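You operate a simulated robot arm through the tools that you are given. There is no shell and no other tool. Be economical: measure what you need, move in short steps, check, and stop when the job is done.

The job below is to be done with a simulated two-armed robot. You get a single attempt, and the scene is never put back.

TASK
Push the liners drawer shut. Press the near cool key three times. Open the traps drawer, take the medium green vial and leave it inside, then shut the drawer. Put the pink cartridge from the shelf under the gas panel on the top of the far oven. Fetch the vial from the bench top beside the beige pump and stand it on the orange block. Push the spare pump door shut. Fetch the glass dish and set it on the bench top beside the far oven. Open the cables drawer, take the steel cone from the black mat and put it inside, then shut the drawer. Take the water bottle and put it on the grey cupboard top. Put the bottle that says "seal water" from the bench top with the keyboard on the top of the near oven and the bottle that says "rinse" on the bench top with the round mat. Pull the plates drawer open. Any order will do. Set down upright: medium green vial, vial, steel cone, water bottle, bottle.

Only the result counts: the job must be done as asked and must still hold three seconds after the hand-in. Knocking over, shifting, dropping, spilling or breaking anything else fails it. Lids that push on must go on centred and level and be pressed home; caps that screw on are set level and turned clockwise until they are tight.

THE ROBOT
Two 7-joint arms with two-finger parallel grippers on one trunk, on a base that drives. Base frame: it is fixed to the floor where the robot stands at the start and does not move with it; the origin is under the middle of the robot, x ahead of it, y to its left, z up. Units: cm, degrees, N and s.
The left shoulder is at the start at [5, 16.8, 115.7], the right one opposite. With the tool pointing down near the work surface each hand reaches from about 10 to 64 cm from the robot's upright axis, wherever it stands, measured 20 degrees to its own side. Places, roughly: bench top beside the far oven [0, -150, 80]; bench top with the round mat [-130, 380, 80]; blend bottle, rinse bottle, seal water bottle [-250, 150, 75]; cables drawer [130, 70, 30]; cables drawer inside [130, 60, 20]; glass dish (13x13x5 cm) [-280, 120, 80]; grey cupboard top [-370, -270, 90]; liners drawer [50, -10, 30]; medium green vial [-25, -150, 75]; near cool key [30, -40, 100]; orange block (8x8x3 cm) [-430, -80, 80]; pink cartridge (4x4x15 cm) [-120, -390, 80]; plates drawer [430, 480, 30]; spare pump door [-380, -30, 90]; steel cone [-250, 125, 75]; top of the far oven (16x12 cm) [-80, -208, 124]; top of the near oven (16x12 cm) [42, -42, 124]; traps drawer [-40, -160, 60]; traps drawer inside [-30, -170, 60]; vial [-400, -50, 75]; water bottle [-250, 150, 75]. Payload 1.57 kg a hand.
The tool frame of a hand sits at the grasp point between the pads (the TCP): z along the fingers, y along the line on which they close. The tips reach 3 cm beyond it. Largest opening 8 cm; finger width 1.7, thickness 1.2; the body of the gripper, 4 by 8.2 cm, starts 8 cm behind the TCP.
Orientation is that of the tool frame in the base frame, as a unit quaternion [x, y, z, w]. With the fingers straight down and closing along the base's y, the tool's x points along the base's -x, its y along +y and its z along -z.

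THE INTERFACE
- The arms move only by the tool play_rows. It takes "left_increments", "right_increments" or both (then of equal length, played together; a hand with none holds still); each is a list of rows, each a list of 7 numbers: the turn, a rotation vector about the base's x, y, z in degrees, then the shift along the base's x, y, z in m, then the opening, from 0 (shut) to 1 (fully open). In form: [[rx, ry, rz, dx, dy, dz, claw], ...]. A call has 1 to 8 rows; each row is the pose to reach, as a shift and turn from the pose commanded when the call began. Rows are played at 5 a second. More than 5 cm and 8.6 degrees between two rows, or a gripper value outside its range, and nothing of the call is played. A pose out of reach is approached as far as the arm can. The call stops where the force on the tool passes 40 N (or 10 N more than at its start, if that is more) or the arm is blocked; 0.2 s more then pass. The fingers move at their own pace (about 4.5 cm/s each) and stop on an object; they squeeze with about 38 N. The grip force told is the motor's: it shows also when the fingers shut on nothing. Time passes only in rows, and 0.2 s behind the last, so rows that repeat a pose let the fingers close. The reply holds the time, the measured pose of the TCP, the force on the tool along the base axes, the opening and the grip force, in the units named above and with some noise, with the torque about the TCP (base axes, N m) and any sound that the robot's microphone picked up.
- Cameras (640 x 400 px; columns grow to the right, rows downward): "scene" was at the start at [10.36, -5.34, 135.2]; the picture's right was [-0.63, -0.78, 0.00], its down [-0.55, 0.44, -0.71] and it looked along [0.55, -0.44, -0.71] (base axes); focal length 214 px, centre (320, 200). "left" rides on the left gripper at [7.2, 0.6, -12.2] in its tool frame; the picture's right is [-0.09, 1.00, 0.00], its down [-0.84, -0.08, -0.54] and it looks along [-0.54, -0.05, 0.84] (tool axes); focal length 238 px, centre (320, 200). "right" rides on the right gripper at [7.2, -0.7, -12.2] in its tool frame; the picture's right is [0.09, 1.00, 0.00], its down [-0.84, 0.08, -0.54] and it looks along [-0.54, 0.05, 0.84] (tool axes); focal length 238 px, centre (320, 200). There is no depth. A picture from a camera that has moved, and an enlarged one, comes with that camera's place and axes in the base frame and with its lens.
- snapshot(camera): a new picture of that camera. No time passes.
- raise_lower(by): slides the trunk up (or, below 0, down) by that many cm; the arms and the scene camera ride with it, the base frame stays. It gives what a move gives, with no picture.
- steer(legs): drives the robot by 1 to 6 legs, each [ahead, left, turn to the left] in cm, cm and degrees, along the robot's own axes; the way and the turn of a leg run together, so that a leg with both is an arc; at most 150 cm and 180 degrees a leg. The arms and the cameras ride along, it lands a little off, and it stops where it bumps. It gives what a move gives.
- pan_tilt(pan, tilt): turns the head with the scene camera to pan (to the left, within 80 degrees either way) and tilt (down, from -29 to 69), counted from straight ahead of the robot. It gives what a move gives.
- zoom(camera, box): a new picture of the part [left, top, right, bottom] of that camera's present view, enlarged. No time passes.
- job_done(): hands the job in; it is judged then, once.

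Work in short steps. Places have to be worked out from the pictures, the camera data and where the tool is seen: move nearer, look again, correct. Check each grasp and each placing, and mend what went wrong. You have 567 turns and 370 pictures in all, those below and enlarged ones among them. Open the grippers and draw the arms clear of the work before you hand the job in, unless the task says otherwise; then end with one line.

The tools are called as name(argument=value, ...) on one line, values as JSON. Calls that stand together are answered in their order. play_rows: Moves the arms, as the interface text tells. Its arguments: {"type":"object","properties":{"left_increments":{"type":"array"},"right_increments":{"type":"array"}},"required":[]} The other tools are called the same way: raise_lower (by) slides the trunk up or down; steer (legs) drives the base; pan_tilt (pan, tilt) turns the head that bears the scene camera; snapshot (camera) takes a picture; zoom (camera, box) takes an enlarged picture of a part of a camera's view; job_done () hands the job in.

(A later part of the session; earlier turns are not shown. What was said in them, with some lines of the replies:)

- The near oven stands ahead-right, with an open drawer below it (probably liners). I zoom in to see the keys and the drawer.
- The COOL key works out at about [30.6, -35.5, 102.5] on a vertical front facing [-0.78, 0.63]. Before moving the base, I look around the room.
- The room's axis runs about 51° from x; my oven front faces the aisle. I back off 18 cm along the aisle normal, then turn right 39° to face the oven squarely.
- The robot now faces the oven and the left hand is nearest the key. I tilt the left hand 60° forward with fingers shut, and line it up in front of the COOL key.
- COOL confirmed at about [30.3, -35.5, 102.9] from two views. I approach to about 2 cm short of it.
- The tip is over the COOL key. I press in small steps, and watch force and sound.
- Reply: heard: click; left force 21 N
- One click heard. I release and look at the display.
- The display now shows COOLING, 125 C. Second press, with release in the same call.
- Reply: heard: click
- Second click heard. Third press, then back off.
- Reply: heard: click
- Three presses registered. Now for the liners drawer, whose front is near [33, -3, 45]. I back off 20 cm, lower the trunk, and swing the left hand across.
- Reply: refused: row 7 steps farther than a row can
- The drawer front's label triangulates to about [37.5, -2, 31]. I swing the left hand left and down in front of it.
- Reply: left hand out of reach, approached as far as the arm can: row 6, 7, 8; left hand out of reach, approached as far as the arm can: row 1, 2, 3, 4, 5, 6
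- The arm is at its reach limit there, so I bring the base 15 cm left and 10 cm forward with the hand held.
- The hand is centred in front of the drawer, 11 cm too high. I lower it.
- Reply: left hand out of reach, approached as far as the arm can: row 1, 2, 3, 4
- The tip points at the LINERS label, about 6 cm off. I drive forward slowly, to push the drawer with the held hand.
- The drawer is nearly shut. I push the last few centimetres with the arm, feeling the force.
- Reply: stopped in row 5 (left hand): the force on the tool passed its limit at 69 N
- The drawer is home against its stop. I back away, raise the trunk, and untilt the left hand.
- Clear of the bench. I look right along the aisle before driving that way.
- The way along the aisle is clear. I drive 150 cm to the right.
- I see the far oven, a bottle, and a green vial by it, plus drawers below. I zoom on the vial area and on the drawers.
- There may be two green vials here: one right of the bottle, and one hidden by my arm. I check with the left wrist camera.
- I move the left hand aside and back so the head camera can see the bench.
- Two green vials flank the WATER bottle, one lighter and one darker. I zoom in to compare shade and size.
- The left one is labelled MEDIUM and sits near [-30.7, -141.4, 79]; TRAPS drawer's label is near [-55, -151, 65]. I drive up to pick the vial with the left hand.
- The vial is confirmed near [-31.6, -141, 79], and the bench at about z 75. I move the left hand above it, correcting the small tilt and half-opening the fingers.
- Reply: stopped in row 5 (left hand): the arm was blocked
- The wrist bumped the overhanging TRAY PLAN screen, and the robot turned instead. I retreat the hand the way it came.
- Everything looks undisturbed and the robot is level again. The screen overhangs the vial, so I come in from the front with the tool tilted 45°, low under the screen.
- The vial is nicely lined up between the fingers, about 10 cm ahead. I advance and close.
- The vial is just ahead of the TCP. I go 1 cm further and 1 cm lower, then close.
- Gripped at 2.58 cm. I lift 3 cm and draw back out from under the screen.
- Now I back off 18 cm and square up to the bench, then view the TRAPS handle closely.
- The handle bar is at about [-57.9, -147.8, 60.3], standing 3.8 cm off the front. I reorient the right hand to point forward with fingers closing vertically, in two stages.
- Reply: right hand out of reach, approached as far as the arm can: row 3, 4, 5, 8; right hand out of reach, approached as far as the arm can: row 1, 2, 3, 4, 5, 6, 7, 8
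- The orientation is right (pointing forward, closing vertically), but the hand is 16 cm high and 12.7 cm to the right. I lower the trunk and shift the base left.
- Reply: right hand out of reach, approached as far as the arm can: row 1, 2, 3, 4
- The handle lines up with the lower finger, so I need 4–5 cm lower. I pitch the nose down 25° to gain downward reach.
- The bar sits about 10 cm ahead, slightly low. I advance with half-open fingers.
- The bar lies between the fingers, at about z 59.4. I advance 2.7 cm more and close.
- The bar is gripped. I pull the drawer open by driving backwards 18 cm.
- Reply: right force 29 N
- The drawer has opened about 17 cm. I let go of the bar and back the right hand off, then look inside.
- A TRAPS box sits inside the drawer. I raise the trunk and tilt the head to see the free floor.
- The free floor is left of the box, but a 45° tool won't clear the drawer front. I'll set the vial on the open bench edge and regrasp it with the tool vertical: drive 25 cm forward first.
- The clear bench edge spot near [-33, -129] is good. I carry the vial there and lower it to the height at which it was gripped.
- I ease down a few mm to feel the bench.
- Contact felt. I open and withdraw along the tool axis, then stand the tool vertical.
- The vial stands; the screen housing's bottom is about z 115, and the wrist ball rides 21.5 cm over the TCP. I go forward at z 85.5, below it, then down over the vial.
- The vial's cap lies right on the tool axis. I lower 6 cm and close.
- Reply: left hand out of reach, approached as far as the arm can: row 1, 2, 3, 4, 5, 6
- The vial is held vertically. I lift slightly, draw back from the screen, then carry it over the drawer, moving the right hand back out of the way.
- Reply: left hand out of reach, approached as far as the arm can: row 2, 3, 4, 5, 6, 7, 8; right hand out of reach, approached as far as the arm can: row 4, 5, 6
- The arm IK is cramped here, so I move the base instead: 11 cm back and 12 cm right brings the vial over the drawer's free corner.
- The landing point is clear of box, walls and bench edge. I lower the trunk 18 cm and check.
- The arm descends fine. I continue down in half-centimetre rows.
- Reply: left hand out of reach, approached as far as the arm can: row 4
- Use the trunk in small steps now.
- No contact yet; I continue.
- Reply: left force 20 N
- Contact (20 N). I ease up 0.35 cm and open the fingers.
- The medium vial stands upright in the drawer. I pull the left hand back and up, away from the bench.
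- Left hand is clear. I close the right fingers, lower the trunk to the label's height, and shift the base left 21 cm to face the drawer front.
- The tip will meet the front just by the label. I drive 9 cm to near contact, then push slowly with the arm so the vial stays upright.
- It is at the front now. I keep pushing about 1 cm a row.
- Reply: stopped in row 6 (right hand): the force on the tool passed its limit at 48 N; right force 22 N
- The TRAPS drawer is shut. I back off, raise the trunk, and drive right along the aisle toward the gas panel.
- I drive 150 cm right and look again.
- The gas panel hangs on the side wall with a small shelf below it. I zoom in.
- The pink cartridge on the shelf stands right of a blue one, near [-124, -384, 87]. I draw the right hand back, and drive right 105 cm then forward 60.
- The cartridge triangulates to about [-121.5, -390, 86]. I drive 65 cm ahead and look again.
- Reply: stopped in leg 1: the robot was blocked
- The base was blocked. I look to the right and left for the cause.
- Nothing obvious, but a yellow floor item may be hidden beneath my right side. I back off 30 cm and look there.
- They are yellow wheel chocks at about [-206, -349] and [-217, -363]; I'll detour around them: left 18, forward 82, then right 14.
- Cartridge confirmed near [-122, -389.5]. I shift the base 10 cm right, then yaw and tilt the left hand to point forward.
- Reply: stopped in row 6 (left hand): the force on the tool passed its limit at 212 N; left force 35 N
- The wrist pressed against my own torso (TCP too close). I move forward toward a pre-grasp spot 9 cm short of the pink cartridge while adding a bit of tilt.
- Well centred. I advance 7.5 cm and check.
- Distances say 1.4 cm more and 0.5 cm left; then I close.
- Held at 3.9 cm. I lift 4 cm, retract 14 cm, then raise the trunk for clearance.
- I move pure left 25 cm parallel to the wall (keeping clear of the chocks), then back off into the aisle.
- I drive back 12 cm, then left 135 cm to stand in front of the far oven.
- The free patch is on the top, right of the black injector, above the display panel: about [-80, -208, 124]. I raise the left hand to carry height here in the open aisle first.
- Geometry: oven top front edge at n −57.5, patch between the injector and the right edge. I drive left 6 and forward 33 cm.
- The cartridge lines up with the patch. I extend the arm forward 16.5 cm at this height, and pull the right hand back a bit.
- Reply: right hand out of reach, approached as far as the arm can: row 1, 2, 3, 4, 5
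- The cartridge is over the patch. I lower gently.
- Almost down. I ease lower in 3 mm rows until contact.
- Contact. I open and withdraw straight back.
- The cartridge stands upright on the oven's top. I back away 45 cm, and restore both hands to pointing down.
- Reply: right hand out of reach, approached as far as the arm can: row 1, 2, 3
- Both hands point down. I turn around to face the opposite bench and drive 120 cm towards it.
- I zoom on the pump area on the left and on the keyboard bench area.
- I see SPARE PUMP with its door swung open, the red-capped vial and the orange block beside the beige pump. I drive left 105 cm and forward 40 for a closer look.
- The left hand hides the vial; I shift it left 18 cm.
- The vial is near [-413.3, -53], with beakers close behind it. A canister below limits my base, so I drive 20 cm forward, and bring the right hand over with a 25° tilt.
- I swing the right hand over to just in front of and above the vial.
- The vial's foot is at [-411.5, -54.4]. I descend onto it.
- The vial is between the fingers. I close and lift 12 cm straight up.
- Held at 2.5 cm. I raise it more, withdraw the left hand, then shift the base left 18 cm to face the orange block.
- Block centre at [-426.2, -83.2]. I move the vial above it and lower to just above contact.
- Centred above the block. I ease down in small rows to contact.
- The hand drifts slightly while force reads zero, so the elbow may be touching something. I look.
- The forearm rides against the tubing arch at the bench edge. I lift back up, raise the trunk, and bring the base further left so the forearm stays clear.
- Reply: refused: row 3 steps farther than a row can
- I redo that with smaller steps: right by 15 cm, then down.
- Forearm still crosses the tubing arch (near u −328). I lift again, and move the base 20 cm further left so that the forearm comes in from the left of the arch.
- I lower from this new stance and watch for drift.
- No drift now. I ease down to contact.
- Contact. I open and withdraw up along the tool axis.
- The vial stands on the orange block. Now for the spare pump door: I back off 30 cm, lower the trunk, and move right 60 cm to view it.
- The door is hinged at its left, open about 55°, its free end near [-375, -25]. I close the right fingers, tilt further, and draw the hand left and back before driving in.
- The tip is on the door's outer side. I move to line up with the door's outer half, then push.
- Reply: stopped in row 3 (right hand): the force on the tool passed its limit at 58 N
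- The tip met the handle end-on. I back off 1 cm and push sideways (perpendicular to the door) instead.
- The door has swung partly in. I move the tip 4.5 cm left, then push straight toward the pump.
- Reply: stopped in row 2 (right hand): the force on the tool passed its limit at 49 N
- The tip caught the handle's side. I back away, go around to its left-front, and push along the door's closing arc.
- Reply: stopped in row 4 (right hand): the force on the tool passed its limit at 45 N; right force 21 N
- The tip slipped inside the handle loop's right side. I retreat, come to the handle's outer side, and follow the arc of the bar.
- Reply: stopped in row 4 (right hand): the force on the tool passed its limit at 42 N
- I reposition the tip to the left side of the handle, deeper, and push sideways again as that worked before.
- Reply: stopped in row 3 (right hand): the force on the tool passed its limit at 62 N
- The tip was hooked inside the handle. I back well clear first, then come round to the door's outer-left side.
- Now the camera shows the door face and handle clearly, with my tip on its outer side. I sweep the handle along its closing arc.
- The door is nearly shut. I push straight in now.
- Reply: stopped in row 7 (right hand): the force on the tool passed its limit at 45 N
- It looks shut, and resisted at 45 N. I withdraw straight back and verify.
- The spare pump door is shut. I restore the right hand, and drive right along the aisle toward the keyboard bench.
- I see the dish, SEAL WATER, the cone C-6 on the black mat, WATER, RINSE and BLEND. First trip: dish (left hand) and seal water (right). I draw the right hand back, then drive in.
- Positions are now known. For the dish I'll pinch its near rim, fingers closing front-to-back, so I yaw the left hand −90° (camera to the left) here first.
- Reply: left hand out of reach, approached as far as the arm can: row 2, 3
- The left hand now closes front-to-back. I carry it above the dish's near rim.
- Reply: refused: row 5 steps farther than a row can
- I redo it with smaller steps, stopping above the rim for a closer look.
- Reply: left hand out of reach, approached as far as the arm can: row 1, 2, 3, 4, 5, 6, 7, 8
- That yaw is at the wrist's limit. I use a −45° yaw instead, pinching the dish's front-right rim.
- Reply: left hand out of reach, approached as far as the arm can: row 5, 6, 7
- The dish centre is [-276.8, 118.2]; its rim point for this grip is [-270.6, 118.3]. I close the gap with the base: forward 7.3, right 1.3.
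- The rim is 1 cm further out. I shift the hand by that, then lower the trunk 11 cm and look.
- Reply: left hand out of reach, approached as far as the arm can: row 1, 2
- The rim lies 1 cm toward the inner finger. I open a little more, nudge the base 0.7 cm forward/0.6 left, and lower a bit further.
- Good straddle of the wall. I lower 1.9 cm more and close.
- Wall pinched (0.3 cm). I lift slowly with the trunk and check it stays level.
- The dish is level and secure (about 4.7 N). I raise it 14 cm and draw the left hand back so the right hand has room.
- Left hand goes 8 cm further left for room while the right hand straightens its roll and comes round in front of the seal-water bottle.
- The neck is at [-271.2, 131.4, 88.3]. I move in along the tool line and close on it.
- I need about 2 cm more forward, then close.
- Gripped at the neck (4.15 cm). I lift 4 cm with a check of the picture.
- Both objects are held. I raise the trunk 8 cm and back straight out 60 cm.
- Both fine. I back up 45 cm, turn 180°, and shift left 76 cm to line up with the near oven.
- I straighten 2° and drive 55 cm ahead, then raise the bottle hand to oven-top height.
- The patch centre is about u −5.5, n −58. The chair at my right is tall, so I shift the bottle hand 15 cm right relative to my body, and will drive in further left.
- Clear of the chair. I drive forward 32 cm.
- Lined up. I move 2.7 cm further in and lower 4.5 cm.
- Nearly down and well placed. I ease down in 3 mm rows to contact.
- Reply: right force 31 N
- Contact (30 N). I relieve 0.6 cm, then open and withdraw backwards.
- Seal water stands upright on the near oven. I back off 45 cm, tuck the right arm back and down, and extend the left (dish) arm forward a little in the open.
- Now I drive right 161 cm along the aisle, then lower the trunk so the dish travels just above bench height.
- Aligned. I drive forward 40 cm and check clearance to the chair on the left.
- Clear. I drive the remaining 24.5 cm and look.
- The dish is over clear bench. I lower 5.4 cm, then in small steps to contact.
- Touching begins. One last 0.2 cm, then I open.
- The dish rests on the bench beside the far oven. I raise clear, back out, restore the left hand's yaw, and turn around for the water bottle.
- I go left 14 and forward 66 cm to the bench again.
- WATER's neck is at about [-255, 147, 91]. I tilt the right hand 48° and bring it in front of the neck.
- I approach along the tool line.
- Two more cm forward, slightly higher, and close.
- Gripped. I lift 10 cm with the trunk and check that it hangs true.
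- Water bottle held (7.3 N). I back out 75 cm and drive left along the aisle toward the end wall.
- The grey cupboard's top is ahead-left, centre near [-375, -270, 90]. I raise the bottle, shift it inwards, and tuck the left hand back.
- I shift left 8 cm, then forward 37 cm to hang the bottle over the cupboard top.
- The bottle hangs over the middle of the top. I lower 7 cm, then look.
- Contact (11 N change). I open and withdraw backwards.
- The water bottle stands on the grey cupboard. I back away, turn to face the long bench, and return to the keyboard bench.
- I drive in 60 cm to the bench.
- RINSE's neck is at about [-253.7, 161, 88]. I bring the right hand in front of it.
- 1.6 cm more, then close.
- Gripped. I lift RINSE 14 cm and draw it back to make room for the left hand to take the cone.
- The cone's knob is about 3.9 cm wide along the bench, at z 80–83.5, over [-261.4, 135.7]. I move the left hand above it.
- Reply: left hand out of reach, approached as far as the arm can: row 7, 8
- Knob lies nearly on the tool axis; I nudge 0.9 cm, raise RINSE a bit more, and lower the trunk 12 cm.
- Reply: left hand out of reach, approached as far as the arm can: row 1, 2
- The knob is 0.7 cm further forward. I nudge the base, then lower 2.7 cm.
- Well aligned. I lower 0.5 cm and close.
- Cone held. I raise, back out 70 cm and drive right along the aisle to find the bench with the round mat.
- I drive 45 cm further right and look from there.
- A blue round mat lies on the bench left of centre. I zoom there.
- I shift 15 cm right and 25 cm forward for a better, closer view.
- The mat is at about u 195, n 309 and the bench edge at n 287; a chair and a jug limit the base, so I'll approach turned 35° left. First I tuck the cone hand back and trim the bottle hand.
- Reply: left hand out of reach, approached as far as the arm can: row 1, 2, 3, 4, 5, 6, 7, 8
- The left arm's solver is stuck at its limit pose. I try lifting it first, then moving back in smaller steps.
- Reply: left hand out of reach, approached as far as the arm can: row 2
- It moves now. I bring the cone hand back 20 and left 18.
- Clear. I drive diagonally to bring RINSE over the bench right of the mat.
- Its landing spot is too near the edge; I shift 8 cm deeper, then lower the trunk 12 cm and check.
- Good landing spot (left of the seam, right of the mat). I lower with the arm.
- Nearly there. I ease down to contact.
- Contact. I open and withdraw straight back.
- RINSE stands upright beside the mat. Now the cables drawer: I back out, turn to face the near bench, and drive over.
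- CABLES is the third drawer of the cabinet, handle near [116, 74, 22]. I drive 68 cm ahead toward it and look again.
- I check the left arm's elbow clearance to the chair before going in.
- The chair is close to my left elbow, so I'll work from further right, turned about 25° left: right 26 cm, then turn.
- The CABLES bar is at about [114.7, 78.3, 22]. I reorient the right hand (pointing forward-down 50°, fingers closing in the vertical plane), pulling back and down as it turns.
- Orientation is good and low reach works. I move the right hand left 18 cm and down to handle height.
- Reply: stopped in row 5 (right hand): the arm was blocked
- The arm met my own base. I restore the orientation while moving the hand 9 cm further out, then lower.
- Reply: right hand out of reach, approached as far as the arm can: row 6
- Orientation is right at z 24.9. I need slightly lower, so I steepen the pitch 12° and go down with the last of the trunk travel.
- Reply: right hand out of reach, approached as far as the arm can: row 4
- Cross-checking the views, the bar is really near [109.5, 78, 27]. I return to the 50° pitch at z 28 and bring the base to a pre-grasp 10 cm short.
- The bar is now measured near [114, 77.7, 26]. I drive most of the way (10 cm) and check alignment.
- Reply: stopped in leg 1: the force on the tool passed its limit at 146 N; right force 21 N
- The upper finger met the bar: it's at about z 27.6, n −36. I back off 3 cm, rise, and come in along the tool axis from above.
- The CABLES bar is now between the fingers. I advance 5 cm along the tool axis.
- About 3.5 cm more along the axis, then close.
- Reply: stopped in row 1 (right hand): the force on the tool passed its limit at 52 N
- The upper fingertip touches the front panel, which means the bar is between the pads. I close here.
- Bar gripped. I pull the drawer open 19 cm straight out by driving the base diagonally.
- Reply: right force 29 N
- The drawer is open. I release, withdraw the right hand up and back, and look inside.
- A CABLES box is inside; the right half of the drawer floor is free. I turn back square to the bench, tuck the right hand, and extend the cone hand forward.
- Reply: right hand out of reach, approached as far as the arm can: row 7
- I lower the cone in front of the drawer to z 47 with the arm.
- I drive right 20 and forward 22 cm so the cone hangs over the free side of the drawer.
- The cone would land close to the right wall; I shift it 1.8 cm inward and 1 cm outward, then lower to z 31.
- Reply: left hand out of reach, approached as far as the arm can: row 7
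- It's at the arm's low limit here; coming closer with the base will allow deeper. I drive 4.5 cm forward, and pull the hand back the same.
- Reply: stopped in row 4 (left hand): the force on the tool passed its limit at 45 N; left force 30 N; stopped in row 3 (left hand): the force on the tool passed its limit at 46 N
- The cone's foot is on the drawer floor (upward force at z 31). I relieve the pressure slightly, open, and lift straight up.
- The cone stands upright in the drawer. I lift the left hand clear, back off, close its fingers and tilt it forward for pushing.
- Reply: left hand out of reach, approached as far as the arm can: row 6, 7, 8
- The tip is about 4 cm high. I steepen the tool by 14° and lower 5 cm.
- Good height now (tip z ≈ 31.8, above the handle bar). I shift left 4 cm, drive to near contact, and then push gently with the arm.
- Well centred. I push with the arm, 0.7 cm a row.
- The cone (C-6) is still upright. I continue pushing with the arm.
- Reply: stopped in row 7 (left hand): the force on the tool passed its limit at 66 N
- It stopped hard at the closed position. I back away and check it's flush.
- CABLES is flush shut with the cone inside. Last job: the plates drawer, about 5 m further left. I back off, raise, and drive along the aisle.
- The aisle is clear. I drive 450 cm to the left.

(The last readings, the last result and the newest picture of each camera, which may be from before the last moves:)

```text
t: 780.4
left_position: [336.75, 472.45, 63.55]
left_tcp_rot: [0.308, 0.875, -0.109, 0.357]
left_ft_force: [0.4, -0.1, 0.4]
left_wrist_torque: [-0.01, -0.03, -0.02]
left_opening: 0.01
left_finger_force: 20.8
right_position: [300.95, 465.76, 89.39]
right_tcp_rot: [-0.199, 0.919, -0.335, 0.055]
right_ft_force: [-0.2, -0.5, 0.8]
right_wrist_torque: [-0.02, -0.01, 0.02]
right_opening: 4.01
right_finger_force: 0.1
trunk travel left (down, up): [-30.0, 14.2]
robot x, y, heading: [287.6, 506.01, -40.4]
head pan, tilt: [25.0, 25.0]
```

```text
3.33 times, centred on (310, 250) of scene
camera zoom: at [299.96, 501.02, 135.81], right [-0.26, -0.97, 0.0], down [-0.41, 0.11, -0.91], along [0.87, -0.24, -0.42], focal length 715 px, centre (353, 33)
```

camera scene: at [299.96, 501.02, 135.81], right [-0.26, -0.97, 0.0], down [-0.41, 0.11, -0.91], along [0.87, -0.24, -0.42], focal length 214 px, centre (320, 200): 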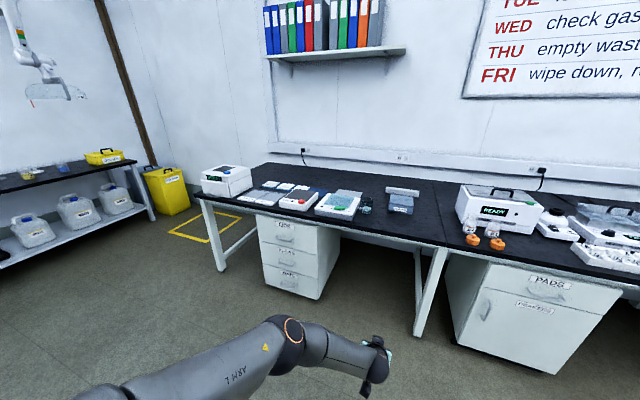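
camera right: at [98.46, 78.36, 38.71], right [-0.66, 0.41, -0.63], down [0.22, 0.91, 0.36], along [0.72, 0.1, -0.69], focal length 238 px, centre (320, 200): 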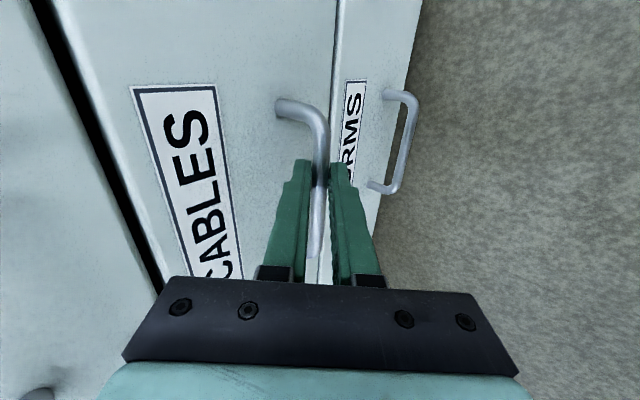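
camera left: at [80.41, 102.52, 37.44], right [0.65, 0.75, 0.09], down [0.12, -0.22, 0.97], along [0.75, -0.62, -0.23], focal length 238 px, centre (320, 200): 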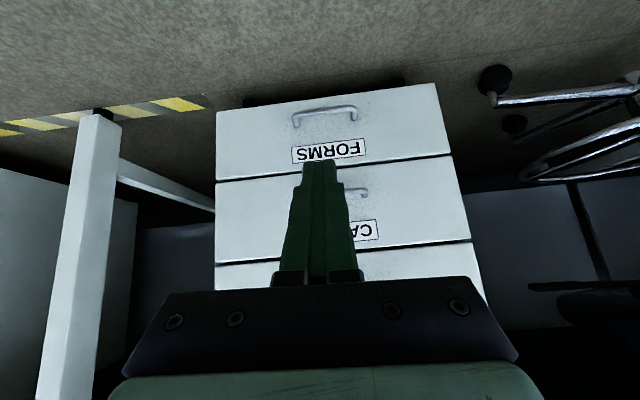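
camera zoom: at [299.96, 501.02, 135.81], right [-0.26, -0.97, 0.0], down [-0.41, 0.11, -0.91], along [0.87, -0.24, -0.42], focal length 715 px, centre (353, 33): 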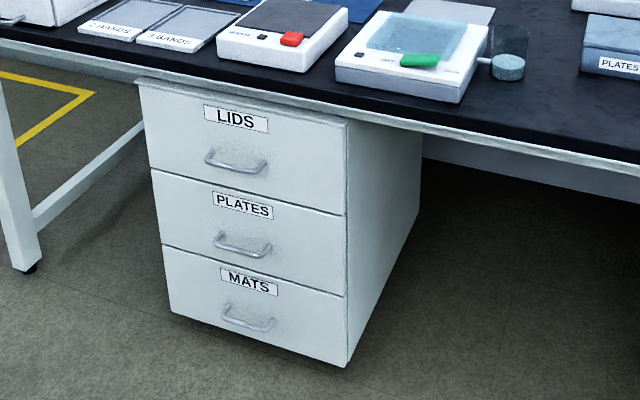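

PLATES is the middle drawer; its handle is at about [412, 493, 37]. I drive left 86 cm, forward 30, and align the right hand's yaw.

steer(legs=[[0, 0, 1.2], [0, 84, 0], [25, 0, 0]])

play_rows(right_increments=[[0, 0, 7.5, 0, 0, 0, 0.5], [0, 0, 15, 0, 0, 0, 0.5], [0, 0, 22, 0, 0, 0, 0.5], [0, 0, 29, 0, 0, 0, 0.5]])

raise_lower(by=-28)

pan_tilt(pan=-5, tilt=40)

snapshot(camera="scene")

snapshot(camera="right")

```text
t: 789.9
left_position: [409.4, 524.16, 63.54]
left_tcp_rot: [0.296, 0.879, -0.105, 0.359]
left_ft_force: [0.2, -0.4, 0.2]
left_wrist_torque: [0.0, -0.01, -0.01]
left_opening: 0.0
left_finger_force: 20.9
right_position: [373.76, 516.38, 89.36]
right_tcp_rot: [-0.212, 0.917, -0.334, 0.06]
right_ft_force: [0.0, -0.7, 0.6]
right_wrist_torque: [0.01, 0.01, -0.02]
right_opening: 3.99
right_finger_force: 0.2
trunk travel left (down, up): [-30.0, 14.2]
robot x, y, heading: [359.44, 556.18, -38.7]
head pan, tilt: [25.0, 25.0]
```

```text
t: 790.9
left_position: [409.35, 524.14, 63.6]
left_tcp_rot: [0.294, 0.88, -0.105, 0.358]
left_ft_force: [0.7, -0.4, 0.1]
left_wrist_torque: [-0.03, -0.01, -0.01]
left_opening: 0.0
left_finger_force: 21.4
right_position: [375.7, 514.86, 88.31]
right_tcp_rot: [-0.435, 0.834, -0.307, 0.143]
right_ft_force: [-0.6, -0.1, -0.8]
right_wrist_torque: [-0.01, 0.0, -0.03]
right_opening: 4.01
right_finger_force: 0.2
right hand out of reach, approached as far as the arm can: row 1, 2, 3, 4
trunk travel left (down, up): [-30.0, 14.2]
robot x, y, heading: [359.7, 556.32, -38.2]
head pan, tilt: [25.0, 25.0]
```

```text
t: 793.7
left_position: [409.58, 524.16, 35.68]
left_tcp_rot: [0.294, 0.88, -0.105, 0.359]
left_ft_force: [0.0, -0.1, -0.4]
left_wrist_torque: [0.02, -0.02, -0.05]
left_opening: 0.02
left_finger_force: 21.7
right_position: [375.77, 515.03, 60.25]
right_tcp_rot: [-0.434, 0.834, -0.309, 0.142]
right_ft_force: [-0.1, -1.1, 0.0]
right_wrist_torque: [0.02, -0.01, 0.0]
right_opening: 3.98
right_finger_force: 0.1
trunk travel left (down, up): [-2.0, 42.2]
robot x, y, heading: [359.6, 556.53, -38.6]
head pan, tilt: [25.0, 25.0]
```

```text
t: 794.7
left_position: [409.46, 524.06, 35.61]
left_tcp_rot: [0.295, 0.88, -0.105, 0.358]
left_ft_force: [0.7, 0.4, 0.3]
left_wrist_torque: [0.02, 0.02, -0.02]
left_opening: 0.01
left_finger_force: 21.6
right_position: [375.72, 514.96, 60.28]
right_tcp_rot: [-0.435, 0.834, -0.308, 0.141]
right_ft_force: [0.4, -0.3, -0.1]
right_wrist_torque: [-0.02, 0.02, -0.01]
right_opening: 3.99
right_finger_force: 0.1
trunk travel left (down, up): [-2.0, 42.2]
robot x, y, heading: [359.98, 556.25, -38.3]
head pan, tilt: [-5.0, 40.0]
```

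```text
91 pictures are left
camera scene: at [368.96, 547.89, 105.49], right [-0.69, -0.73, 0.0], down [-0.47, 0.44, -0.77], along [0.56, -0.53, -0.64], focal length 214 px, centre (320, 200)
```

scene: 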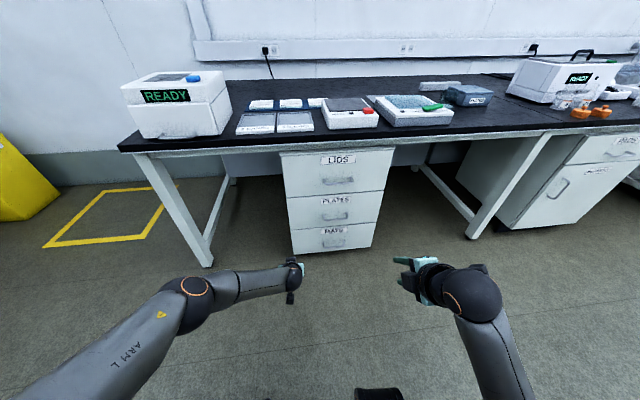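

```text
90 pictures are left
camera right: at [365.66, 513.3, 70.24], right [-0.69, 0.36, -0.63], down [0.16, 0.93, 0.34], along [0.71, 0.13, -0.7], focal length 238 px, centre (320, 200)
```

right: 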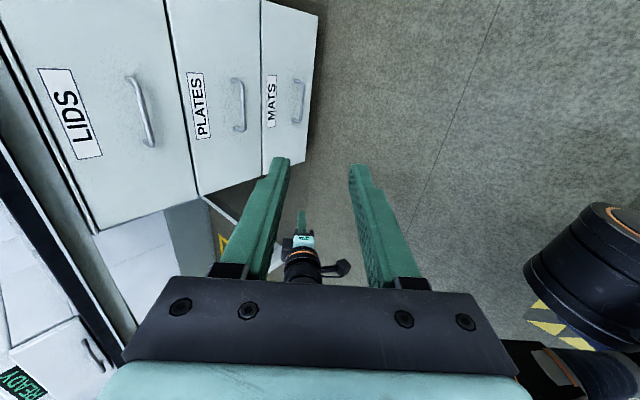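

Two views agree: the PLATES bar is at [418.9, 491.3, 32.4]. I tuck the left hand up and back, drive in 26 cm, and move the right hand to a pre-grasp above the bar along the tool axis.

play_rows(left_increments=[[0, 0, 0, -0.02, 0.016, 0.03, 0], [0, 0, 0, -0.04, 0.032, 0.06, 0], [0, 0, 0, -0.06, 0.048, 0.09, 0], [0, 0, 0, -0.07, 0.056, 0.12, 0], [0, 0, 0, -0.08, 0.064, 0.16, 0], [0, 0, 0, -0.09, 0.072, 0.2, 0]])

steer(legs=[[26, 5, 0]])

play_rows(right_increments=[[0, 0, 0, 0.023, -0.012, -0.02, 0.55], [0, 0, 0, 0.046, -0.024, -0.05, 0.55], [0, 0, 0, 0.069, -0.036, -0.08, 0.55], [0, 0, 0, 0.092, -0.048, -0.11, 0.55], [0, 0, 0, 0.115, -0.06, -0.14, 0.55], [0, 0, 0, 0.138, -0.072, -0.17, 0.55], [0, 0, 0, 0.15, -0.08, -0.2, 0.55]])

snapshot(camera="right")

snapshot(camera="scene")

```text
t: 796.1
left_position: [400.43, 531.6, 55.56]
left_tcp_rot: [0.294, 0.88, -0.104, 0.358]
left_ft_force: [0.0, 0.6, 0.5]
left_wrist_torque: [0.0, 0.0, 0.01]
left_opening: 0.0
left_finger_force: 20.9
right_position: [375.67, 515.01, 60.41]
right_tcp_rot: [-0.435, 0.835, -0.307, 0.142]
right_ft_force: [-0.2, -0.2, -0.4]
right_wrist_torque: [0.01, 0.02, 0.02]
right_opening: 3.99
right_finger_force: 0.0
trunk travel left (down, up): [-2.0, 42.2]
robot x, y, heading: [359.57, 556.19, -38.7]
head pan, tilt: [-5.0, 40.0]
```

```text
t: 798.0
left_position: [424.06, 519.18, 55.51]
left_tcp_rot: [0.294, 0.88, -0.104, 0.359]
left_ft_force: [-0.3, 0.9, 0.1]
left_wrist_torque: [0.02, 0.02, 0.02]
left_opening: 0.0
left_finger_force: 21.4
right_position: [399.23, 502.6, 60.4]
right_tcp_rot: [-0.436, 0.834, -0.308, 0.142]
right_ft_force: [0.9, -0.1, 0.3]
right_wrist_torque: [0.02, 0.02, -0.02]
right_opening: 4.0
right_finger_force: 0.0
trunk travel left (down, up): [-2.0, 42.2]
robot x, y, heading: [383.21, 544.44, -38.4]
head pan, tilt: [-5.0, 40.0]
```

```text
t: 799.6
left_position: [423.89, 519.13, 55.66]
left_tcp_rot: [0.294, 0.88, -0.104, 0.359]
left_ft_force: [-0.4, 0.9, 0.0]
left_wrist_torque: [0.01, 0.02, -0.01]
left_opening: 0.0
left_finger_force: 21.5
right_position: [413.68, 494.75, 41.91]
right_tcp_rot: [-0.432, 0.834, -0.312, 0.145]
right_ft_force: [-20.0, 12.6, 16.7]
right_wrist_torque: [-0.38, -0.5, -0.12]
right_opening: 3.68
right_finger_force: 0.1
trunk travel left (down, up): [-2.0, 42.2]
robot x, y, heading: [382.97, 544.18, -38.3]
head pan, tilt: [-5.0, 40.0]
stopped in row 7 (right hand): the force on the tool passed its limit at 87 N (the readings are from after the stop); the commanded pose is now the measured one
```

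```text
89 pictures are left
camera right: at [403.68, 493.19, 51.71], right [-0.68, 0.35, -0.64], down [0.16, 0.93, 0.34], along [0.71, 0.13, -0.69], focal length 238 px, centre (320, 200)
```

right: 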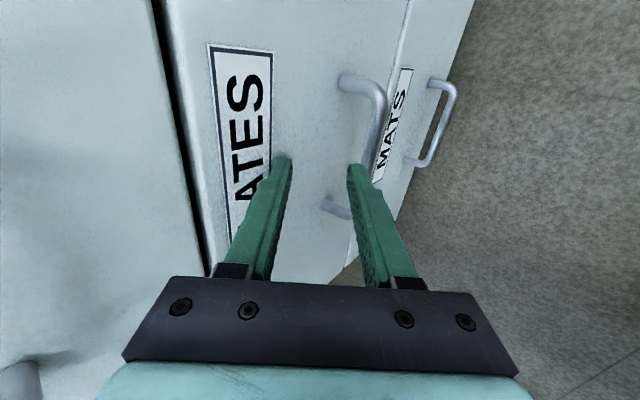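

```text
88 pictures are left
camera scene: at [392.31, 535.68, 105.54], right [-0.69, -0.73, 0.0], down [-0.47, 0.44, -0.77], along [0.56, -0.53, -0.64], focal length 214 px, centre (320, 200)
```

scene: 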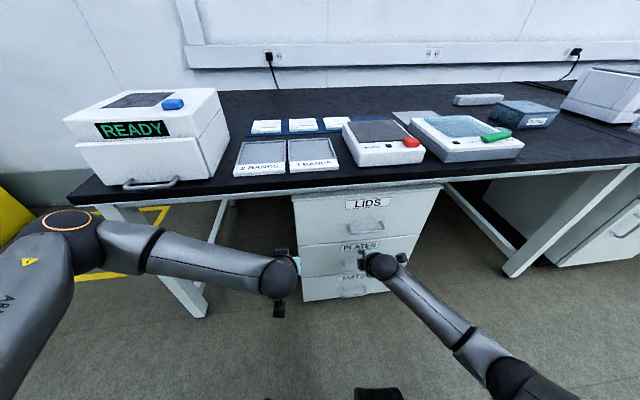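

The upper finger touches the panel and the bar lies lower. I shift back and down by about 4.4 cm to centre the bar between the fingers.

play_rows(right_increments=[[0, 0, 0, -0.015, 0.011, 0.0, 0.55], [0, 0, 0, -0.03, 0.021, -0.012, 0.55], [0, 0, 0, -0.033, 0.023, -0.03, 0.55]])

snapshot(camera="right")

```text
t: 800.4
left_position: [423.97, 519.08, 55.55]
left_tcp_rot: [0.294, 0.88, -0.104, 0.359]
left_ft_force: [-1.0, 0.5, 0.7]
left_wrist_torque: [0.04, 0.01, 0.0]
left_opening: 0.0
left_finger_force: 21.4
right_position: [410.73, 497.0, 38.75]
right_tcp_rot: [-0.434, 0.833, -0.312, 0.144]
right_ft_force: [0.4, -0.8, -0.5]
right_wrist_torque: [0.0, -0.02, -0.01]
right_opening: 4.39
right_finger_force: 0.0
trunk travel left (down, up): [-2.0, 42.2]
robot x, y, heading: [383.12, 543.81, -38.4]
head pan, tilt: [-5.0, 40.0]
```

```text
87 pictures are left
camera right: at [400.55, 495.4, 48.48], right [-0.68, 0.35, -0.64], down [0.16, 0.93, 0.34], along [0.71, 0.13, -0.69], focal length 238 px, centre (320, 200)
```

right: 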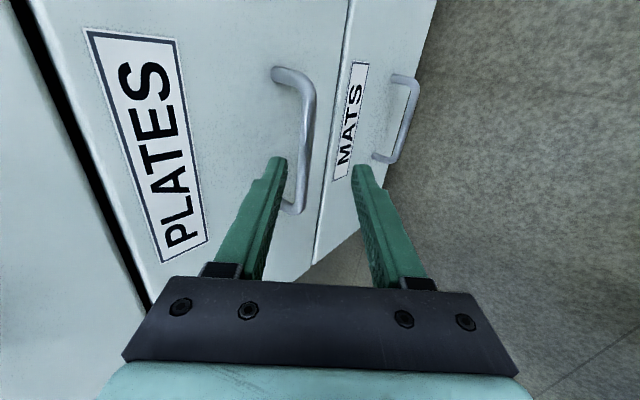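

The bar is between the fingers. I centre slightly and advance 3.8 cm along the tool axis.

play_rows(right_increments=[[0, 0, 0, 0.003, -0.021, 0.006, 0.55], [0, 0, 0, 0.012, -0.028, -0.008, 0.55], [0, 0, 0, 0.02, -0.034, -0.02, 0.55]])

snapshot(camera="right")

```text
t: 801.2
left_position: [423.96, 519.16, 55.58]
left_tcp_rot: [0.294, 0.88, -0.104, 0.359]
left_ft_force: [0.4, 0.2, -0.5]
left_wrist_torque: [-0.03, -0.01, 0.02]
left_opening: 0.0
left_finger_force: 21.0
right_position: [412.54, 493.47, 36.67]
right_tcp_rot: [-0.434, 0.833, -0.312, 0.145]
right_ft_force: [-2.1, 1.3, 2.3]
right_wrist_torque: [-0.08, -0.05, -0.02]
right_opening: 4.35
right_finger_force: 0.1
trunk travel left (down, up): [-2.0, 42.2]
robot x, y, heading: [383.15, 544.1, -38.3]
head pan, tilt: [-5.0, 40.0]
```

```text
86 pictures are left
camera right: at [402.48, 491.97, 46.5], right [-0.68, 0.35, -0.64], down [0.16, 0.93, 0.34], along [0.71, 0.13, -0.69], focal length 238 px, centre (320, 200)
```

right: 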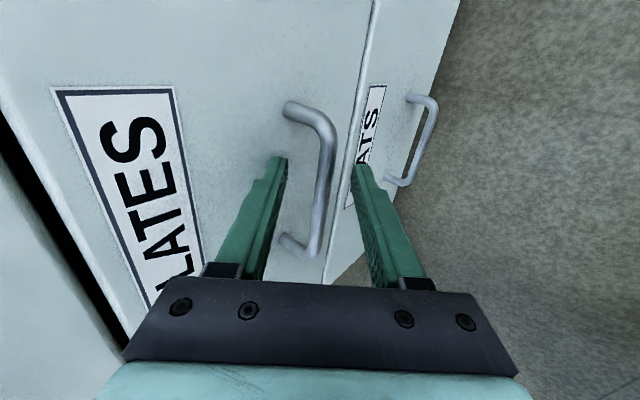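

Centred, with light contact at the panel. I close on the bar.

play_rows(right_increments=[[0, 0, 0, 0.001, -0.001, -0.002, 0.3], [0, 0, 0, 0.001, -0.001, -0.002, 0.0], [0, 0, 0, 0.001, -0.001, -0.002, 0.0], [0, 0, 0, 0.001, -0.001, -0.002, 0.0]])

snapshot(camera="right")

```text
t: 802.2
left_position: [423.89, 519.07, 55.49]
left_tcp_rot: [0.294, 0.88, -0.103, 0.358]
left_ft_force: [0.0, -0.4, -0.3]
left_wrist_torque: [-0.01, -0.01, -0.02]
left_opening: 0.0
left_finger_force: 21.6
right_position: [412.52, 493.54, 36.24]
right_tcp_rot: [-0.433, 0.834, -0.31, 0.143]
right_ft_force: [-7.7, 5.9, -3.1]
right_wrist_torque: [0.24, -0.01, -0.43]
right_opening: 1.08
right_finger_force: 28.6
trunk travel left (down, up): [-2.0, 42.2]
robot x, y, heading: [383.33, 543.99, -38.5]
head pan, tilt: [-5.0, 40.0]
```

```text
85 pictures are left
camera right: at [402.48, 491.93, 46.13], right [-0.69, 0.36, -0.64], down [0.16, 0.93, 0.34], along [0.71, 0.13, -0.69], focal length 238 px, centre (320, 200)
```

right: 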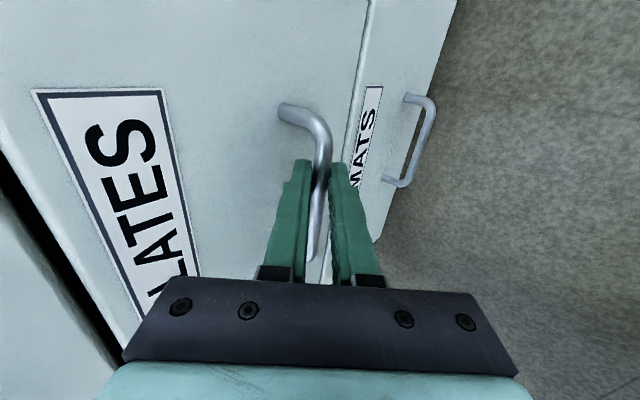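

Gripped (1.08 cm). I pull the drawer open by driving straight back 20 cm.

steer(legs=[[-20, 0, 0]])

snapshot(camera="scene")

```text
t: 803.8
left_position: [408.27, 531.56, 55.51]
left_tcp_rot: [0.295, 0.88, -0.103, 0.358]
left_ft_force: [-0.2, 0.1, 0.6]
left_wrist_torque: [0.01, -0.01, 0.0]
left_opening: 0.01
left_finger_force: 21.7
right_position: [396.51, 505.24, 36.34]
right_tcp_rot: [-0.433, 0.834, -0.312, 0.137]
right_ft_force: [-15.5, -22.3, -4.5]
right_wrist_torque: [-0.06, 0.13, -0.68]
right_opening: 1.11
right_finger_force: 28.8
trunk travel left (down, up): [-2.0, 42.2]
robot x, y, heading: [367.71, 556.43, -38.5]
head pan, tilt: [-5.0, 40.0]
```

```text
84 pictures are left
camera scene: at [376.79, 547.93, 105.48], right [-0.69, -0.73, 0.0], down [-0.47, 0.44, -0.77], along [0.56, -0.53, -0.64], focal length 214 px, centre (320, 200)
```

scene: 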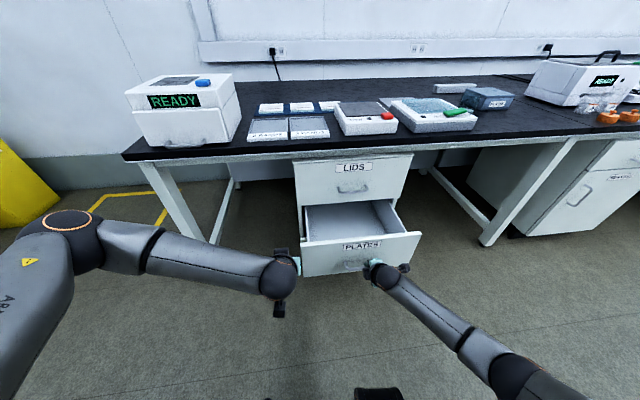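

Opened about 20 cm. I pull a further 6 cm to be generous, watching for the stop.

steer(legs=[[-6, 0, 0]])

zoom(camera="scene", box=[240, 140, 480, 310])

```text
t: 804.7
left_position: [403.65, 535.26, 55.46]
left_tcp_rot: [0.294, 0.88, -0.104, 0.359]
left_ft_force: [0.5, -0.1, -0.4]
left_wrist_torque: [0.01, 0.0, 0.0]
left_opening: 0.01
left_finger_force: 21.1
right_position: [391.76, 508.97, 36.4]
right_tcp_rot: [-0.431, 0.836, -0.313, 0.134]
right_ft_force: [-7.5, -8.8, -0.5]
right_wrist_torque: [0.12, -0.05, -0.53]
right_opening: 1.1
right_finger_force: 28.9
trunk travel left (down, up): [-2.0, 42.2]
robot x, y, heading: [362.92, 560.07, -38.3]
head pan, tilt: [-5.0, 40.0]
```

```text
2.35 times, centred on (360, 225) of scene
camera zoom: at [372.12, 551.66, 105.48], right [-0.69, -0.73, 0.0], down [-0.47, 0.44, -0.77], along [0.56, -0.53, -0.64], focal length 505 px, centre (226, 141)
```

zoom: 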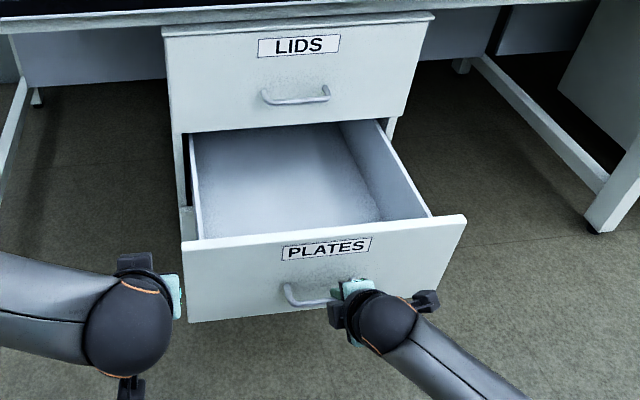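

Opened about 26 cm. I release, withdraw the right hand up and back, and drive clear.

play_rows(right_increments=[[0, 0, 0, 0, 0, 0, 0.4], [0, 0, 0, 0, 0, 0, 0.55], [0, 0, 0, 0, 0, 0, 0.6], [0, 0, 0, -0.015, 0.012, 0.023, 0.6], [0, 0, 0, -0.035, 0.027, 0.053, 0.6], [0, 0, 0, -0.055, 0.042, 0.085, 0.6], [0, 0, 0, -0.07, 0.054, 0.12, 0.6]])

steer(legs=[[-40, 0, 0]])

raise_lower(by=25)

snapshot(camera="scene")

```text
t: 806.3
left_position: [403.69, 535.22, 55.56]
left_tcp_rot: [0.294, 0.88, -0.103, 0.359]
left_ft_force: [-0.1, 0.1, 0.0]
left_wrist_torque: [-0.02, 0.01, 0.02]
left_opening: 0.0
left_finger_force: 21.5
right_position: [384.86, 514.25, 48.31]
right_tcp_rot: [-0.432, 0.835, -0.313, 0.133]
right_ft_force: [0.0, -0.3, -0.5]
right_wrist_torque: [-0.02, 0.02, -0.03]
right_opening: 4.79
right_finger_force: 0.0
trunk travel left (down, up): [-2.0, 42.2]
robot x, y, heading: [362.91, 560.28, -38.7]
head pan, tilt: [-5.0, 40.0]
```

```text
t: 808.8
left_position: [372.59, 559.98, 55.52]
left_tcp_rot: [0.295, 0.879, -0.104, 0.358]
left_ft_force: [0.0, -0.5, -0.4]
left_wrist_torque: [-0.03, -0.03, 0.0]
left_opening: 0.0
left_finger_force: 21.8
right_position: [353.63, 538.98, 48.31]
right_tcp_rot: [-0.432, 0.835, -0.313, 0.134]
right_ft_force: [0.2, -0.4, 0.6]
right_wrist_torque: [0.02, 0.0, -0.03]
right_opening: 4.82
right_finger_force: 0.0
trunk travel left (down, up): [-2.0, 42.2]
robot x, y, heading: [331.85, 585.18, -38.4]
head pan, tilt: [-5.0, 40.0]
```

```text
t: 811.4
left_position: [372.56, 559.91, 80.48]
left_tcp_rot: [0.295, 0.88, -0.104, 0.359]
left_ft_force: [0.1, -0.3, 0.7]
left_wrist_torque: [-0.02, 0.05, -0.01]
left_opening: 0.0
left_finger_force: 21.4
right_position: [353.67, 538.95, 73.27]
right_tcp_rot: [-0.432, 0.835, -0.313, 0.133]
right_ft_force: [0.0, 1.2, -0.2]
right_wrist_torque: [0.0, -0.03, 0.02]
right_opening: 4.81
right_finger_force: 0.0
trunk travel left (down, up): [-27.0, 17.2]
robot x, y, heading: [332.01, 585.31, -38.5]
head pan, tilt: [-5.0, 40.0]
```

```text
82 pictures are left
camera scene: at [341.01, 576.38, 130.48], right [-0.69, -0.73, 0.0], down [-0.47, 0.44, -0.77], along [0.56, -0.53, -0.64], focal length 214 px, centre (320, 200)
```

scene: 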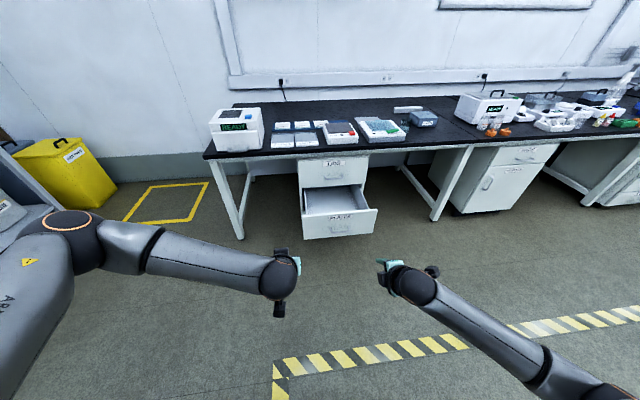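

The PLATES drawer is open and everything is clear. I open both grippers as a last step.

play_rows(left_increments=[[0, 0, 0, 0, 0, 0, 0.6], [0, 0, 0, 0, 0, 0, 1], [0, 0, 0, 0, 0, 0, 1]], right_increments=[[0, 0, 0, 0, 0, 0, 0.8], [0, 0, 0, 0, 0, 0, 1], [0, 0, 0, 0, 0, 0, 1]])

```text
t: 812.2
left_position: [372.51, 559.96, 80.43]
left_tcp_rot: [0.294, 0.88, -0.103, 0.358]
left_ft_force: [0.4, 0.7, -0.4]
left_wrist_torque: [0.0, 0.04, 0.03]
left_opening: 6.6
left_finger_force: 0.1
right_position: [353.69, 538.98, 73.31]
right_tcp_rot: [-0.432, 0.835, -0.313, 0.133]
right_ft_force: [0.7, 0.1, 0.2]
right_wrist_torque: [0.0, 0.01, -0.02]
right_opening: 7.99
right_finger_force: 0.1
trunk travel left (down, up): [-27.0, 17.2]
robot x, y, heading: [331.44, 585.15, -38.2]
head pan, tilt: [-5.0, 40.0]
```

All tasks are complete, the grippers are open and the arms are clear; I hand the job in.

job_done()

```text
The job is handed in.
```

I did every task on the list and handed the job in; the judge's verdict has not come back. Early on, a wrist bumped the tray screen above the traps bench and the base bumped something while heading for the gas panel, probably one of two yellow wheel chocks. I saw no movement from the screen bump. I could not confirm whether the chocks shifted.
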